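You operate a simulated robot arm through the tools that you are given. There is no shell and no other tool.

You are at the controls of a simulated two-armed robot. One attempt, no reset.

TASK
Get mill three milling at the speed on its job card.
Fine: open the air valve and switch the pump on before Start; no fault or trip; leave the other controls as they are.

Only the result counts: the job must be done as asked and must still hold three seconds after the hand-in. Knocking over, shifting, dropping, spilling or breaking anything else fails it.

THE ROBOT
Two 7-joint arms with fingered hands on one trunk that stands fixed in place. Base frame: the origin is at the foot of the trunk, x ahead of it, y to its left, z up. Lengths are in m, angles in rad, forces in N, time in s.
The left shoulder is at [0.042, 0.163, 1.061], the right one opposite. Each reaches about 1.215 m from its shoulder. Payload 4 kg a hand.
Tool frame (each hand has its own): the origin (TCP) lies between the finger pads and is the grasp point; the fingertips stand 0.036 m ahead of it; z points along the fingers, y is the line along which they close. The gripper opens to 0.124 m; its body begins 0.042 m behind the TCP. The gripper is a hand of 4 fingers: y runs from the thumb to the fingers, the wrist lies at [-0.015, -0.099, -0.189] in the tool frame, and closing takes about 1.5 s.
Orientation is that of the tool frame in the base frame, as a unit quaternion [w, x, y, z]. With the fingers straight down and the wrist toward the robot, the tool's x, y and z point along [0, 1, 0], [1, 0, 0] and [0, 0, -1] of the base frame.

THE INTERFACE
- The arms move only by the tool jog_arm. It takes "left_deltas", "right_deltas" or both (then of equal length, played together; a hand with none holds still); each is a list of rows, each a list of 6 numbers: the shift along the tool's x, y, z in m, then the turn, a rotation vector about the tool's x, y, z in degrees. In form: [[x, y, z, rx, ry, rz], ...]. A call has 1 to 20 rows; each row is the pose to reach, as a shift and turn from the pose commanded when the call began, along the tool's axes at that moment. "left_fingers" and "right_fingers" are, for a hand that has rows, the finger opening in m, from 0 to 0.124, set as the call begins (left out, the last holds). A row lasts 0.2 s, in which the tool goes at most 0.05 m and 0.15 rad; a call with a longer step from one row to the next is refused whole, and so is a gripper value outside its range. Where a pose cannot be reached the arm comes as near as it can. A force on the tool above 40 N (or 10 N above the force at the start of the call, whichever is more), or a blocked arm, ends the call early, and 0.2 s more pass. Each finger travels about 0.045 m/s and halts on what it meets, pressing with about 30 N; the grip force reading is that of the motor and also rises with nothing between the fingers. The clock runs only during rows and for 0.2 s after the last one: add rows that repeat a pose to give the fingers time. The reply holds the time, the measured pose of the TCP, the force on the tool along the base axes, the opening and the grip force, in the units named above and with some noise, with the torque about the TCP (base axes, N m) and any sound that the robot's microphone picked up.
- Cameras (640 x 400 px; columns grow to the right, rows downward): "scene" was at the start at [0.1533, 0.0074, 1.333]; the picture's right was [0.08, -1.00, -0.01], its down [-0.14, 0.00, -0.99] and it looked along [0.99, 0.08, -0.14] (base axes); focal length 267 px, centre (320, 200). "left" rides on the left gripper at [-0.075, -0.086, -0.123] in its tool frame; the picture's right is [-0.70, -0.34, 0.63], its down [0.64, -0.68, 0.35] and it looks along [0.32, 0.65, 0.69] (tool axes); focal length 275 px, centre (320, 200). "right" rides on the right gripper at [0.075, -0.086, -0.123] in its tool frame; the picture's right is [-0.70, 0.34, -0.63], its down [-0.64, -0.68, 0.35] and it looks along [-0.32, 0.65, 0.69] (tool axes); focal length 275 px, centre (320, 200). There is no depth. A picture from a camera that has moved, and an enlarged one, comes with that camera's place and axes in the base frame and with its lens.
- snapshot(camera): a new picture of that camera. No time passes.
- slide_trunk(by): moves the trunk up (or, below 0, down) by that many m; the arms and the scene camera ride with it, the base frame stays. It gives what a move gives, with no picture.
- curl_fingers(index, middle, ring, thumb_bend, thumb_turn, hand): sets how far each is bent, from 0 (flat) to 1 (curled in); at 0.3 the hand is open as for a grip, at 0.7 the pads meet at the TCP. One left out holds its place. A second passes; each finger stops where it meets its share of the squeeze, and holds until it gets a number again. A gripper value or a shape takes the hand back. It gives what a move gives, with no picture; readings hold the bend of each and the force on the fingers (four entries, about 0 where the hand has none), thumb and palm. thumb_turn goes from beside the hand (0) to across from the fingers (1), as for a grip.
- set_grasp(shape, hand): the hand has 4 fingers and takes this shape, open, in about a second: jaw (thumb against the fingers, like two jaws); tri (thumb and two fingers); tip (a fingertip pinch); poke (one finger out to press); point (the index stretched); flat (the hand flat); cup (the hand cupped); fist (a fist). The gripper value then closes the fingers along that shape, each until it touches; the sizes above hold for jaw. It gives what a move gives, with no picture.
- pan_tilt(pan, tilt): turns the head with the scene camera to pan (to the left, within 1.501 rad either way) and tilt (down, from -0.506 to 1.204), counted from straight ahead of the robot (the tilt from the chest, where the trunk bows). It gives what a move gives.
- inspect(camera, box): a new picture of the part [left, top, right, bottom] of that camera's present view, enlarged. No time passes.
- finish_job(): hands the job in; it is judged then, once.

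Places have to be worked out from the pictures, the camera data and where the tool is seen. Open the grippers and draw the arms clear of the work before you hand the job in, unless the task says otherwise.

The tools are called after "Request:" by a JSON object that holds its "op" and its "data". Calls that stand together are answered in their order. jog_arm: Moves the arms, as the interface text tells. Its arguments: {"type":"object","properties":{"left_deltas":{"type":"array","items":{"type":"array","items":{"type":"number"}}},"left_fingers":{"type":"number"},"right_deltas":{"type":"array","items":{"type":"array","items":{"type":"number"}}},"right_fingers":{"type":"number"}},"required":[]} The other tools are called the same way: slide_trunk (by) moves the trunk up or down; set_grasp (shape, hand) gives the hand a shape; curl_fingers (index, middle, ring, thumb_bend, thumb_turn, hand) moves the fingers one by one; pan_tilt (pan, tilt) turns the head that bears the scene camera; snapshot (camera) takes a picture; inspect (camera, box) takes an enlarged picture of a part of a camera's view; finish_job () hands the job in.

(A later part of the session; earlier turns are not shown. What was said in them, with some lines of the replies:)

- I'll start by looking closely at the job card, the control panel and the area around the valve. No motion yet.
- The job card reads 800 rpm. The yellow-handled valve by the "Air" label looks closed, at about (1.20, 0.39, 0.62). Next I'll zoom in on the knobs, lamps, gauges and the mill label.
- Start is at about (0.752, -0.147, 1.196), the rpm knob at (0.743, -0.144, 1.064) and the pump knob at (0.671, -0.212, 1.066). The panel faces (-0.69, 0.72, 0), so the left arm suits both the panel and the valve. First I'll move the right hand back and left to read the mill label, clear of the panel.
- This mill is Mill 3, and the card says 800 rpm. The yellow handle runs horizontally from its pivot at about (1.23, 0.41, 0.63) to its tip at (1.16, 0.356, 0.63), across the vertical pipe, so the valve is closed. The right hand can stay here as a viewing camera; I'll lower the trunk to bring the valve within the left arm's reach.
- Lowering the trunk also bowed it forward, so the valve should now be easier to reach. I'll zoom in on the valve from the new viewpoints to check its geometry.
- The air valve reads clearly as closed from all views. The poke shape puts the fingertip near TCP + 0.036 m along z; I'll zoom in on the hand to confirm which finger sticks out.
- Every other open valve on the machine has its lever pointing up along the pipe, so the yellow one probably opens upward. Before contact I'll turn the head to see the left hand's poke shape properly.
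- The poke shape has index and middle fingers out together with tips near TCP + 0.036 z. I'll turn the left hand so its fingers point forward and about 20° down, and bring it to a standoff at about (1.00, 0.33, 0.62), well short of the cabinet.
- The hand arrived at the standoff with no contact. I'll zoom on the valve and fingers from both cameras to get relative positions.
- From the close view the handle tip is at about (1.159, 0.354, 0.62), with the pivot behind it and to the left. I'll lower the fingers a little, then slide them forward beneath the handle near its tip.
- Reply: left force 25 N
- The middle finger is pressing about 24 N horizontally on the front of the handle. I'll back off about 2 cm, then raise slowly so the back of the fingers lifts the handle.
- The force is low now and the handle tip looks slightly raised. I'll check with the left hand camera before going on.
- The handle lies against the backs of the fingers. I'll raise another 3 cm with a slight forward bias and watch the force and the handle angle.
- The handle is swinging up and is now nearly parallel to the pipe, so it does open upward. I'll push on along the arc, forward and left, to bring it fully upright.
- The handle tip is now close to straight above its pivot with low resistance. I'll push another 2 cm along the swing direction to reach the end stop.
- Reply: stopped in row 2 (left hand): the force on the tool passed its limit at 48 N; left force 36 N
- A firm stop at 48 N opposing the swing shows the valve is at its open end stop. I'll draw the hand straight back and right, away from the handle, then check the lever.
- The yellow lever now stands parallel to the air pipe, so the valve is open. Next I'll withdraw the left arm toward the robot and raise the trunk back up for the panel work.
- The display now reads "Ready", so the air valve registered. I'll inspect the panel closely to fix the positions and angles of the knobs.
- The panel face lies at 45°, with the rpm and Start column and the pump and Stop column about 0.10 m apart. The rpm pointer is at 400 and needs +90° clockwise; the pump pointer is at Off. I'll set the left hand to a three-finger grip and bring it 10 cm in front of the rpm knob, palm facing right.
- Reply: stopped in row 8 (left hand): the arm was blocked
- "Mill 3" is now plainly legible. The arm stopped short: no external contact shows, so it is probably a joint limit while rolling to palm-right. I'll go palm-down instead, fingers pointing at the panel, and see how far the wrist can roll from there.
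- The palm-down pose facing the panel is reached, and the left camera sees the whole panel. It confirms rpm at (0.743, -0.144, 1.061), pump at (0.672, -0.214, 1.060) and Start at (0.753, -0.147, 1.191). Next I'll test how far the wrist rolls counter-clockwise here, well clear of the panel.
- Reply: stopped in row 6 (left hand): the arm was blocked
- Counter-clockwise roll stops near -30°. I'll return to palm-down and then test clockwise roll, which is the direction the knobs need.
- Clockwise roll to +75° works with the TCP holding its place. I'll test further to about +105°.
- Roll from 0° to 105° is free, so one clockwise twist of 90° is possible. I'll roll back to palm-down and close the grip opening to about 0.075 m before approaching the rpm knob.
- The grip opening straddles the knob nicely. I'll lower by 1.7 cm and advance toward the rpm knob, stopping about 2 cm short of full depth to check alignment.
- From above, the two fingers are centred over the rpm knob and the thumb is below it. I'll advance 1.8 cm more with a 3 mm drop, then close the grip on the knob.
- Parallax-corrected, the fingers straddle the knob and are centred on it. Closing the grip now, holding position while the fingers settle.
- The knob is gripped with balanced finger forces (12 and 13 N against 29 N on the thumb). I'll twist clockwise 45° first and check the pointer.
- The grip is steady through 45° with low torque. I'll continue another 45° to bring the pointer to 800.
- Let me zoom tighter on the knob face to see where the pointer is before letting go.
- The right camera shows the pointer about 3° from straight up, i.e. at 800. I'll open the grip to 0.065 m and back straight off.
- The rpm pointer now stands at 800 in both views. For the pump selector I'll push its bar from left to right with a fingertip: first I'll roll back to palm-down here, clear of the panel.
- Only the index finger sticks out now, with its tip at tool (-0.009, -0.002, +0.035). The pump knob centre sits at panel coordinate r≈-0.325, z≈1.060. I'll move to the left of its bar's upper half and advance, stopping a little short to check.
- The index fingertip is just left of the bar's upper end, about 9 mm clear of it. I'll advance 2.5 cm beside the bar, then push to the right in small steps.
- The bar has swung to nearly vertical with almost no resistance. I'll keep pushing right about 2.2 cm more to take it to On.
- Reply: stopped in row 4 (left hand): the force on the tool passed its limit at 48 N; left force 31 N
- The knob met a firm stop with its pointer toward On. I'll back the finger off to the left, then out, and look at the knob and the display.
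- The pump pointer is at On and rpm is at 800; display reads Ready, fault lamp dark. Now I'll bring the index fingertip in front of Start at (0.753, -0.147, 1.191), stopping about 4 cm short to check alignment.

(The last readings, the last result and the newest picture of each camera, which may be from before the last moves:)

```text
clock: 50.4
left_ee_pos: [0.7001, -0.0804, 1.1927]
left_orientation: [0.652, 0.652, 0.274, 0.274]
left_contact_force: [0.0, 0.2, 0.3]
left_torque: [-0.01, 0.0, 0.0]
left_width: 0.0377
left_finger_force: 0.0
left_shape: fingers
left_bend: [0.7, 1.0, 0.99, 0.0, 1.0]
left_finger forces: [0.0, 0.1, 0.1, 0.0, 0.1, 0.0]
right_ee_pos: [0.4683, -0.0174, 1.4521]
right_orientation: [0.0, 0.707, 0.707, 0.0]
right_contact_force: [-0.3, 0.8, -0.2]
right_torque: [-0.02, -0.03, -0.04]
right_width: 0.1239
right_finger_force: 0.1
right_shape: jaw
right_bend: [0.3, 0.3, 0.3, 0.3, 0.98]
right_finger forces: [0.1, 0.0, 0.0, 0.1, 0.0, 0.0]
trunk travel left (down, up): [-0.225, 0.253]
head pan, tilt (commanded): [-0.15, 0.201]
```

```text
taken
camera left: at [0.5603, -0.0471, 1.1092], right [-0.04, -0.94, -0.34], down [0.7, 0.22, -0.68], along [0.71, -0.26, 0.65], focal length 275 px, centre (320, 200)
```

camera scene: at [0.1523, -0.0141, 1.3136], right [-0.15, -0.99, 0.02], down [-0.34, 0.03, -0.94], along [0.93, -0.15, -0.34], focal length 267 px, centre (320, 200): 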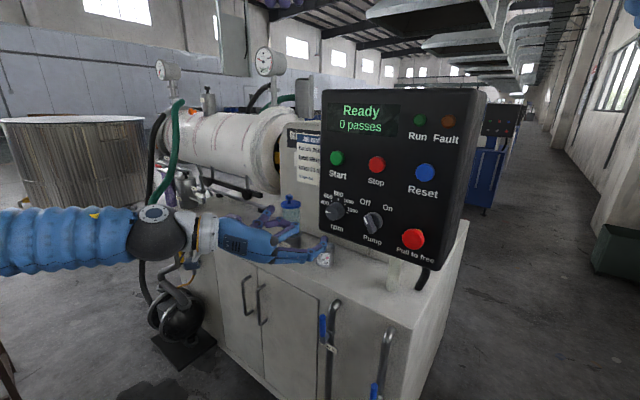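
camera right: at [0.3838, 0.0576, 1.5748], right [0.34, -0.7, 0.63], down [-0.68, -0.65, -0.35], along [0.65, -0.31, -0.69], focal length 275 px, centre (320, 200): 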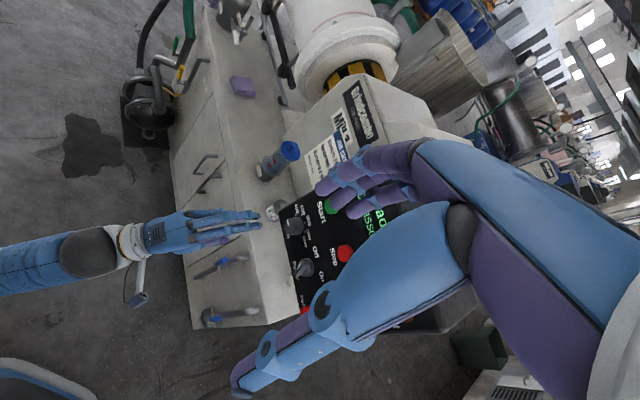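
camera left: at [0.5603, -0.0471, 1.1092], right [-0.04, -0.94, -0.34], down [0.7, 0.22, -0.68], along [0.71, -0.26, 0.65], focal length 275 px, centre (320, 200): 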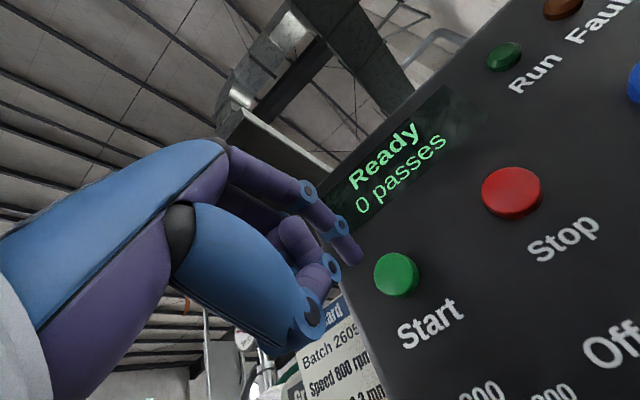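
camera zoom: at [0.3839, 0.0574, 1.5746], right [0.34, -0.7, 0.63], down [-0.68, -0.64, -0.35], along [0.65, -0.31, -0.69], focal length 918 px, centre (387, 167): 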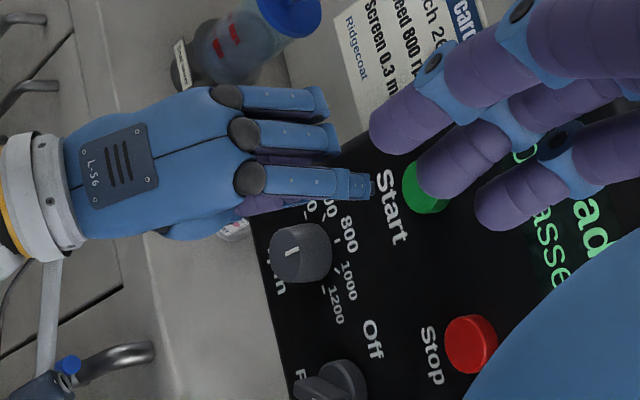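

The fingertip's line of advance runs onto the Start button; I judge it about 3 mm high and left, which I'll correct. Now I'll press Start slowly in small steps.

Request:
{"op": "jog_arm", "data": {"left_deltas": [[-0.003, -0.003, 0.015, 0, 0, 0], [-0.003, -0.003, 0.03, 0, 0, 0], [-0.003, -0.003, 0.037, 0, 0, 0], [-0.003, -0.003, 0.043, 0, 0, 0], [-0.003, -0.003, 0.047, 0, 0, 0], [-0.003, -0.003, 0.051, 0, 0, 0]]}}

Request:
{"op": "inspect", "data": {"camera": "scene", "box": [280, 70, 460, 220]}}

Request:
{"op": "snapshot", "data": {"camera": "left"}}

```text
clock: 51.8
left_ee_pos: [0.733, -0.1174, 1.1922]
left_orientation: [0.654, 0.65, 0.272, 0.274]
left_contact_force: [-6.2, 3.8, 1.6]
left_torque: [-0.05, -0.05, -0.09]
left_width: 0.0368
left_finger_force: 4.1
left_shape: fingers
left_bend: [0.7, 1.0, 0.99, 0.0, 1.0]
left_finger forces: [7.4, 0.1, 0.0, 0.0, 0.0, 0.0]
right_ee_pos: [0.4681, -0.0171, 1.4532]
right_orientation: [0.001, 0.707, 0.707, 0.0]
right_contact_force: [-0.1, 0.1, -0.1]
right_torque: [0.01, -0.02, 0.01]
right_width: 0.1238
right_finger_force: 0.1
right_shape: jaw
right_bend: [0.3, 0.3, 0.3, 0.3, 0.98]
right_finger forces: [0.0, 0.1, 0.0, 0.0, 0.0, 0.0]
trunk travel left (down, up): [-0.225, 0.253]
head pan, tilt (commanded): [-0.15, 0.201]
heard: click
```

```text
2.67 times, centred on (370, 145) of scene
camera zoom: at [0.1519, -0.013, 1.3136], right [-0.15, -0.99, 0.02], down [-0.34, 0.03, -0.94], along [0.93, -0.15, -0.34], focal length 712 px, centre (187, 347)
```

zoom: 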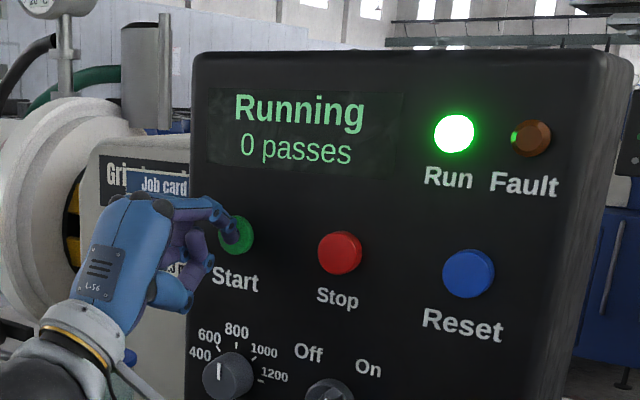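

```text
taken
camera left: at [0.5937, -0.0846, 1.1064], right [-0.04, -0.94, -0.33], down [0.7, 0.22, -0.68], along [0.71, -0.26, 0.65], focal length 275 px, centre (320, 200)
```

left: 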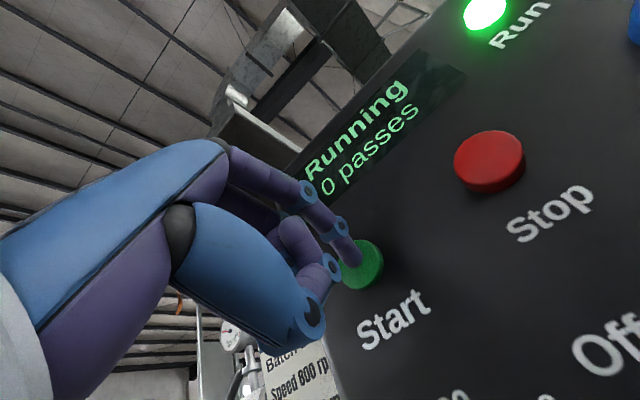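

A click sounded, and the display says "Running" with the Run lamp lit. I'll draw the hand straight back from the panel and watch the display.

Request:
{"op": "jog_arm", "data": {"left_deltas": [[0, 0, -0.02, 0, 0, 0], [0, 0, -0.06, 0, 0, 0], [0, 0, -0.1, 0, 0, 0], [0, 0, -0.14, 0, 0, 0], [0, 0, -0.18, 0, 0, 0]]}}

Request:
{"op": "snapshot", "data": {"camera": "scene"}}

Request:
{"op": "inspect", "data": {"camera": "scene", "box": [310, 80, 490, 290]}}

Request:
{"op": "inspect", "data": {"camera": "scene", "box": [140, 30, 300, 140]}}

```text
clock: 53.0
left_ee_pos: [0.6046, 0.0099, 1.1908]
left_orientation: [0.652, 0.652, 0.273, 0.274]
left_contact_force: [0.1, 0.2, 0.7]
left_torque: [0.02, -0.03, -0.02]
left_width: 0.0376
left_finger_force: 0.1
left_shape: fingers
left_bend: [0.7, 1.0, 0.99, 0.0, 1.0]
left_finger forces: [0.0, 0.0, 0.1, 0.1, 0.0, 0.0]
right_ee_pos: [0.4699, -0.0171, 1.453]
right_orientation: [0.0, 0.707, 0.707, 0.0]
right_contact_force: [-0.7, -0.2, -0.1]
right_torque: [-0.05, -0.02, -0.02]
right_width: 0.1237
right_finger_force: 0.0
right_shape: jaw
right_bend: [0.3, 0.3, 0.3, 0.3, 0.98]
right_finger forces: [0.1, 0.0, 0.0, 0.0, 0.0, 0.0]
trunk travel left (down, up): [-0.225, 0.253]
head pan, tilt (commanded): [-0.15, 0.201]
```

```text
taken
camera scene: at [0.1526, -0.013, 1.3135], right [-0.15, -0.99, 0.02], down [-0.34, 0.03, -0.94], along [0.93, -0.15, -0.35], focal length 267 px, centre (320, 200)
```

scene: 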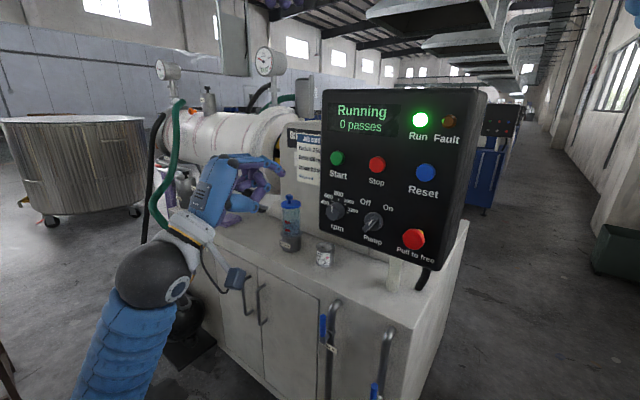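

```text
1.90 times, centred on (400, 185) of scene
camera zoom: at [0.1526, -0.013, 1.3135], right [-0.15, -0.99, 0.02], down [-0.34, 0.03, -0.94], along [0.93, -0.15, -0.35], focal length 508 px, centre (168, 229)
```

zoom: 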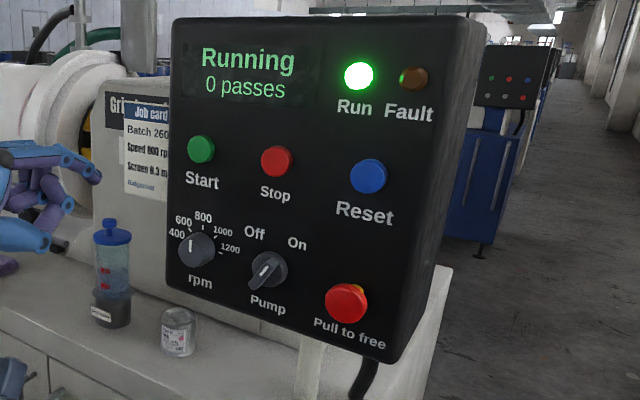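

```text
3.64 times, centred on (220, 85) of scene
camera zoom: at [0.1526, -0.013, 1.3135], right [-0.15, -0.99, 0.02], down [-0.34, 0.03, -0.94], along [0.93, -0.15, -0.35], focal length 971 px, centre (684, 618)
```

zoom: 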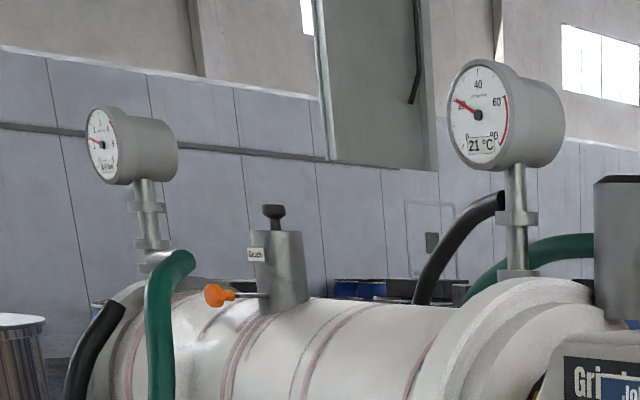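

The mill is running with no fault, the temperature is 21 °C, and the settings hold. I'll withdraw the left arm to the left, then open both hands, while time passes.

Request:
{"op": "jog_arm", "data": {"left_deltas": [[0.018, 0.008, -0.041, 0, 0, 0], [0.035, 0.017, -0.082, 0, 0, 0], [0.053, 0.025, -0.124, 0, 0, 0], [0.071, 0.033, -0.165, 0, 0, 0], [0.088, 0.042, -0.206, 0, 0, 0], [0.106, 0.05, -0.247, 0, 0, 0]]}}

Request:
{"op": "set_grasp", "data": {"hand": "left", "shape": "jaw"}}

Request:
{"op": "snapshot", "data": {"camera": "scene"}}

Request:
{"op": "inspect", "data": {"camera": "scene", "box": [310, 80, 490, 290]}}

Request:
{"op": "inspect", "data": {"camera": "scene", "box": [140, 30, 300, 140]}}

```text
clock: 54.4
left_ee_pos: [0.5049, 0.2568, 1.2419]
left_orientation: [0.653, 0.652, 0.272, 0.273]
left_contact_force: [-0.4, 0.4, 0.8]
left_torque: [0.0, 0.01, 0.01]
left_width: 0.0375
left_finger_force: 0.1
left_shape: fingers
left_bend: [0.7, 1.0, 0.99, 0.0, 1.0]
left_finger forces: [0.0, 0.0, 0.0, 0.0, 0.1, 0.0]
right_ee_pos: [0.4673, -0.0158, 1.453]
right_orientation: [0.0, 0.707, 0.707, 0.001]
right_contact_force: [-0.4, 0.6, -0.1]
right_torque: [-0.01, -0.05, 0.0]
right_width: 0.1237
right_finger_force: 0.0
right_shape: jaw
right_bend: [0.3, 0.3, 0.3, 0.3, 0.98]
right_finger forces: [0.0, 0.0, 0.0, 0.1, 0.1, 0.0]
trunk travel left (down, up): [-0.225, 0.253]
head pan, tilt (commanded): [-0.15, 0.201]
```

```text
clock: 55.3
left_ee_pos: [0.5055, 0.2575, 1.2409]
left_orientation: [0.653, 0.652, 0.271, 0.273]
left_contact_force: [0.3, -0.5, 0.8]
left_torque: [0.0, -0.01, 0.02]
left_width: 0.124
left_finger_force: 0.1
left_shape: jaw
left_bend: [0.3, 0.3, 0.3, 0.3, 0.98]
left_finger forces: [0.0, 0.1, 0.1, 0.0, 0.1, 0.1]
right_ee_pos: [0.4695, -0.0174, 1.4521]
right_orientation: [0.0, 0.707, 0.707, 0.0]
right_contact_force: [0.0, 0.1, -0.2]
right_torque: [0.0, -0.03, -0.02]
right_width: 0.1235
right_finger_force: 0.0
right_shape: jaw
right_bend: [0.3, 0.3, 0.3, 0.3, 0.98]
right_finger forces: [0.0, 0.1, 0.0, 0.1, 0.0, 0.0]
trunk travel left (down, up): [-0.225, 0.253]
head pan, tilt (commanded): [-0.15, 0.201]
```

```text
taken
camera scene: at [0.1527, -0.0133, 1.3135], right [-0.15, -0.99, 0.02], down [-0.34, 0.03, -0.94], along [0.93, -0.15, -0.35], focal length 267 px, centre (320, 200)
```

scene: 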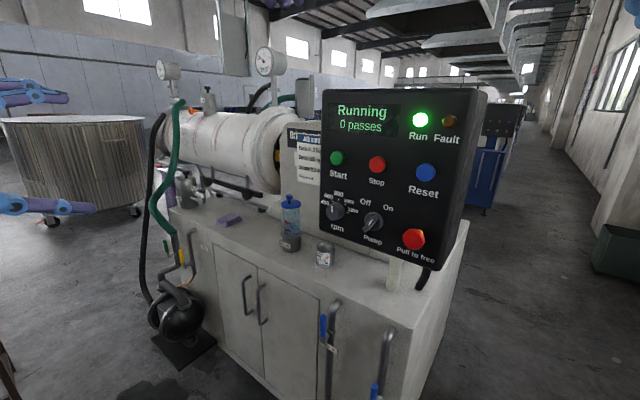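

```text
1.90 times, centred on (400, 185) of scene
camera zoom: at [0.1527, -0.0133, 1.3135], right [-0.15, -0.99, 0.02], down [-0.34, 0.03, -0.94], along [0.93, -0.15, -0.35], focal length 508 px, centre (168, 229)
```

zoom: 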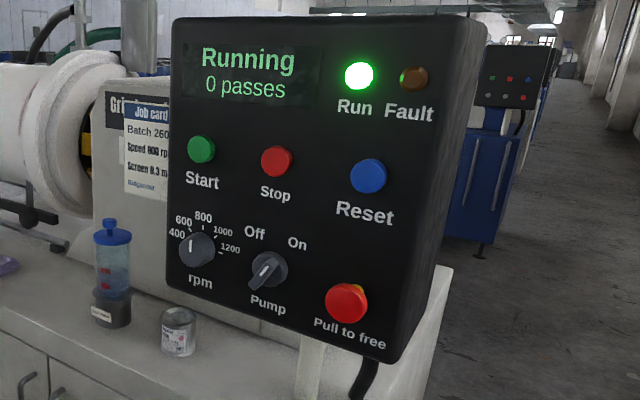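

```text
3.64 times, centred on (220, 85) of scene
camera zoom: at [0.1527, -0.0133, 1.3135], right [-0.15, -0.99, 0.02], down [-0.34, 0.03, -0.94], along [0.93, -0.15, -0.35], focal length 971 px, centre (684, 618)
```

zoom: 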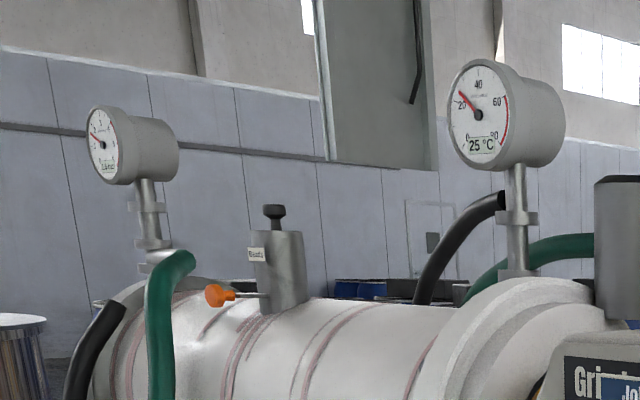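

The mill still reads "Running" with no fault; the temperature is 25 °C, well below the red band. A last zoom (no time passes) on the air lever, and then I'll hand in.

Request:
{"op": "inspect", "data": {"camera": "scene", "box": [140, 210, 240, 320]}}

Request:
{"op": "inspect", "data": {"camera": "scene", "box": [310, 170, 410, 260]}}

Request:
{"op": "inspect", "data": {"camera": "scene", "box": [150, 50, 190, 90]}}

Request:
{"op": "inspect", "data": {"camera": "scene", "box": [250, 40, 290, 80]}}

```text
3.64 times, centred on (190, 265) of scene
camera zoom: at [0.1527, -0.0133, 1.3135], right [-0.15, -0.99, 0.02], down [-0.34, 0.03, -0.94], along [0.93, -0.15, -0.35], focal length 971 px, centre (793, -36)
```

zoom: 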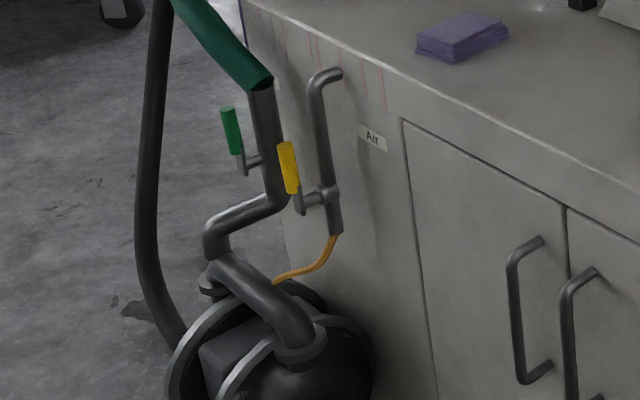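

```text
4.44 times, centred on (360, 215) of scene
camera zoom: at [0.1527, -0.0133, 1.3135], right [-0.15, -0.99, 0.02], down [-0.34, 0.03, -0.94], along [0.93, -0.15, -0.35], focal length 1186 px, centre (142, 133)
```

zoom: 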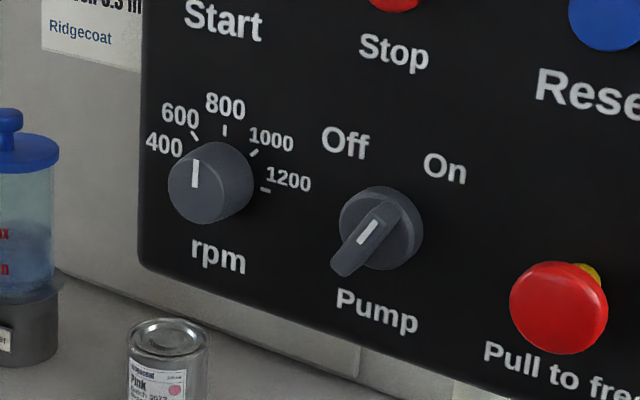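

```text
10.00 times, centred on (170, 70) of scene
camera zoom: at [0.1527, -0.0133, 1.3135], right [-0.15, -0.99, 0.02], down [-0.34, 0.03, -0.94], along [0.93, -0.15, -0.35], focal length 2669 px, centre (1820, 1500)
```

zoom: 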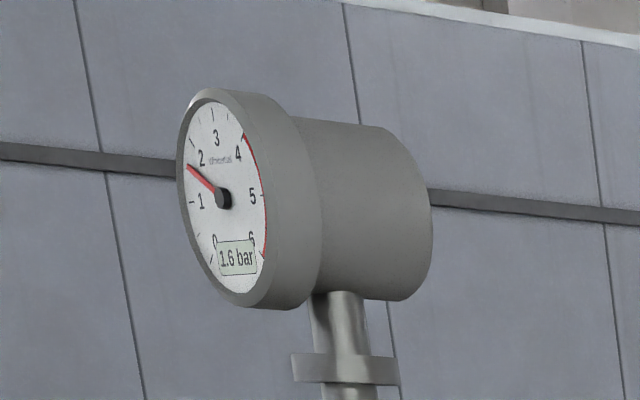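

```text
10.00 times, centred on (270, 60) of scene
camera zoom: at [0.1527, -0.0133, 1.3135], right [-0.15, -0.99, 0.02], down [-0.34, 0.03, -0.94], along [0.93, -0.15, -0.35], focal length 2669 px, centre (820, 1600)
```

zoom: 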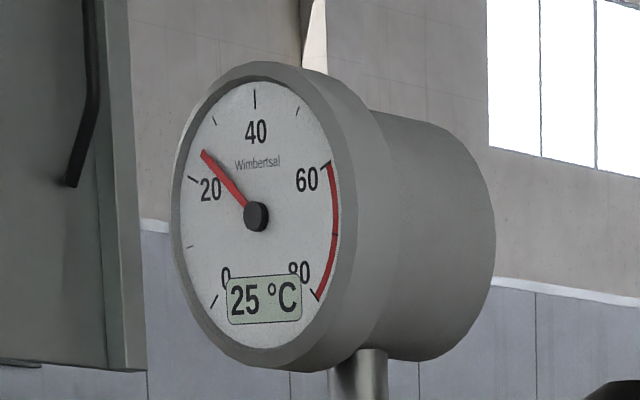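

Everything is in order: air lever open, pump On, 800 rpm, 1.6 bar and 25 °C, both far from the red. I'll move the right hand a bit further back from the panel and check the gauges once more for stability.

Request:
{"op": "jog_arm", "data": {"right_deltas": [[0, -0.03, 0, 0, 0, 0], [0, -0.06, 0, 0, 0, 0], [-0.02, -0.08, 0, 0, 0, 0], [-0.04, -0.1, 0, 0, 0, 0]]}}

Request:
{"op": "snapshot", "data": {"camera": "scene"}}

Request:
{"op": "inspect", "data": {"camera": "scene", "box": [250, 40, 290, 80]}}

Request:
{"op": "inspect", "data": {"camera": "scene", "box": [150, 50, 190, 90]}}

```text
clock: 56.3
left_ee_pos: [0.5051, 0.2577, 1.2407]
left_orientation: [0.653, 0.652, 0.271, 0.274]
left_contact_force: [0.0, 0.1, -0.2]
left_torque: [0.01, -0.01, 0.0]
left_width: 0.1238
left_finger_force: 0.1
left_shape: jaw
left_bend: [0.3, 0.3, 0.3, 0.3, 0.98]
left_finger forces: [0.1, 0.0, 0.1, 0.0, 0.1, 0.1]
right_ee_pos: [0.3666, -0.0578, 1.4526]
right_orientation: [-0.001, 0.707, 0.707, 0.001]
right_contact_force: [-0.8, 0.1, 0.0]
right_torque: [-0.01, 0.01, 0.0]
right_width: 0.1238
right_finger_force: 0.1
right_shape: jaw
right_bend: [0.3, 0.3, 0.3, 0.3, 0.98]
right_finger forces: [0.1, 0.0, 0.0, 0.0, 0.0, 0.0]
trunk travel left (down, up): [-0.225, 0.253]
head pan, tilt (commanded): [-0.15, 0.201]
```

```text
taken
camera scene: at [0.1522, -0.0137, 1.3136], right [-0.15, -0.99, 0.02], down [-0.34, 0.03, -0.94], along [0.93, -0.15, -0.34], focal length 267 px, centre (320, 200)
```

scene: 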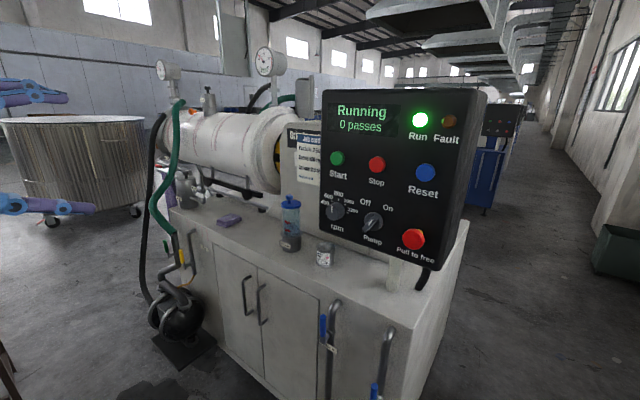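

```text
10.00 times, centred on (270, 60) of scene
camera zoom: at [0.1522, -0.0137, 1.3136], right [-0.15, -0.99, 0.02], down [-0.34, 0.03, -0.94], along [0.93, -0.15, -0.34], focal length 2669 px, centre (820, 1600)
```

zoom: 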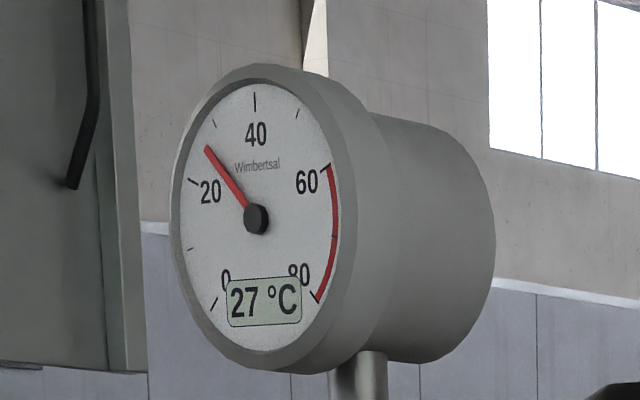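

```text
10.00 times, centred on (170, 70) of scene
camera zoom: at [0.1522, -0.0137, 1.3136], right [-0.15, -0.99, 0.02], down [-0.34, 0.03, -0.94], along [0.93, -0.15, -0.34], focal length 2669 px, centre (1820, 1500)
```

zoom: 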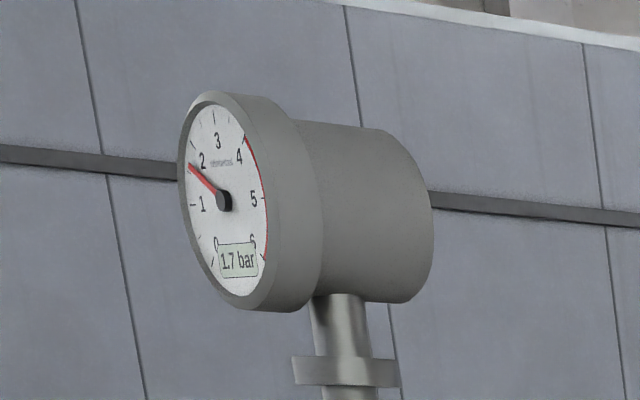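

Mill three is running at 800 rpm with the Run lamp lit and no fault. Pressure is steady at 1.7 bar, and the temperature is 27 °C and rising slowly, far below the 60 °C red band. Both hands are open and clear of the work, so I'm handing in.

Request:
{"op": "finish_job", "data": {}}

```text
The job is handed in.
```

Mill three is running at 800 rpm, the speed on its job card. When I handed the job in, the Run lamp was lit and no fault or trip had shown.

- **Order:** I opened the air valve, set the speed, switched the pump on, then pressed Start. The display went from "Stopped" to "Ready" once the air valve was open.
- **Readings at hand-in:** the pressure was 1.7 bar. The temperature was 27 °C and still climbing, up from 21 °C shortly after the start. The gauge's red band begins at 60 °C.
- **Other controls:** I touched no other controls and saw nothing knocked or moved. Both hands were open and clear of the panel.

I did not see how the mill behaved during the three seconds after hand-in.
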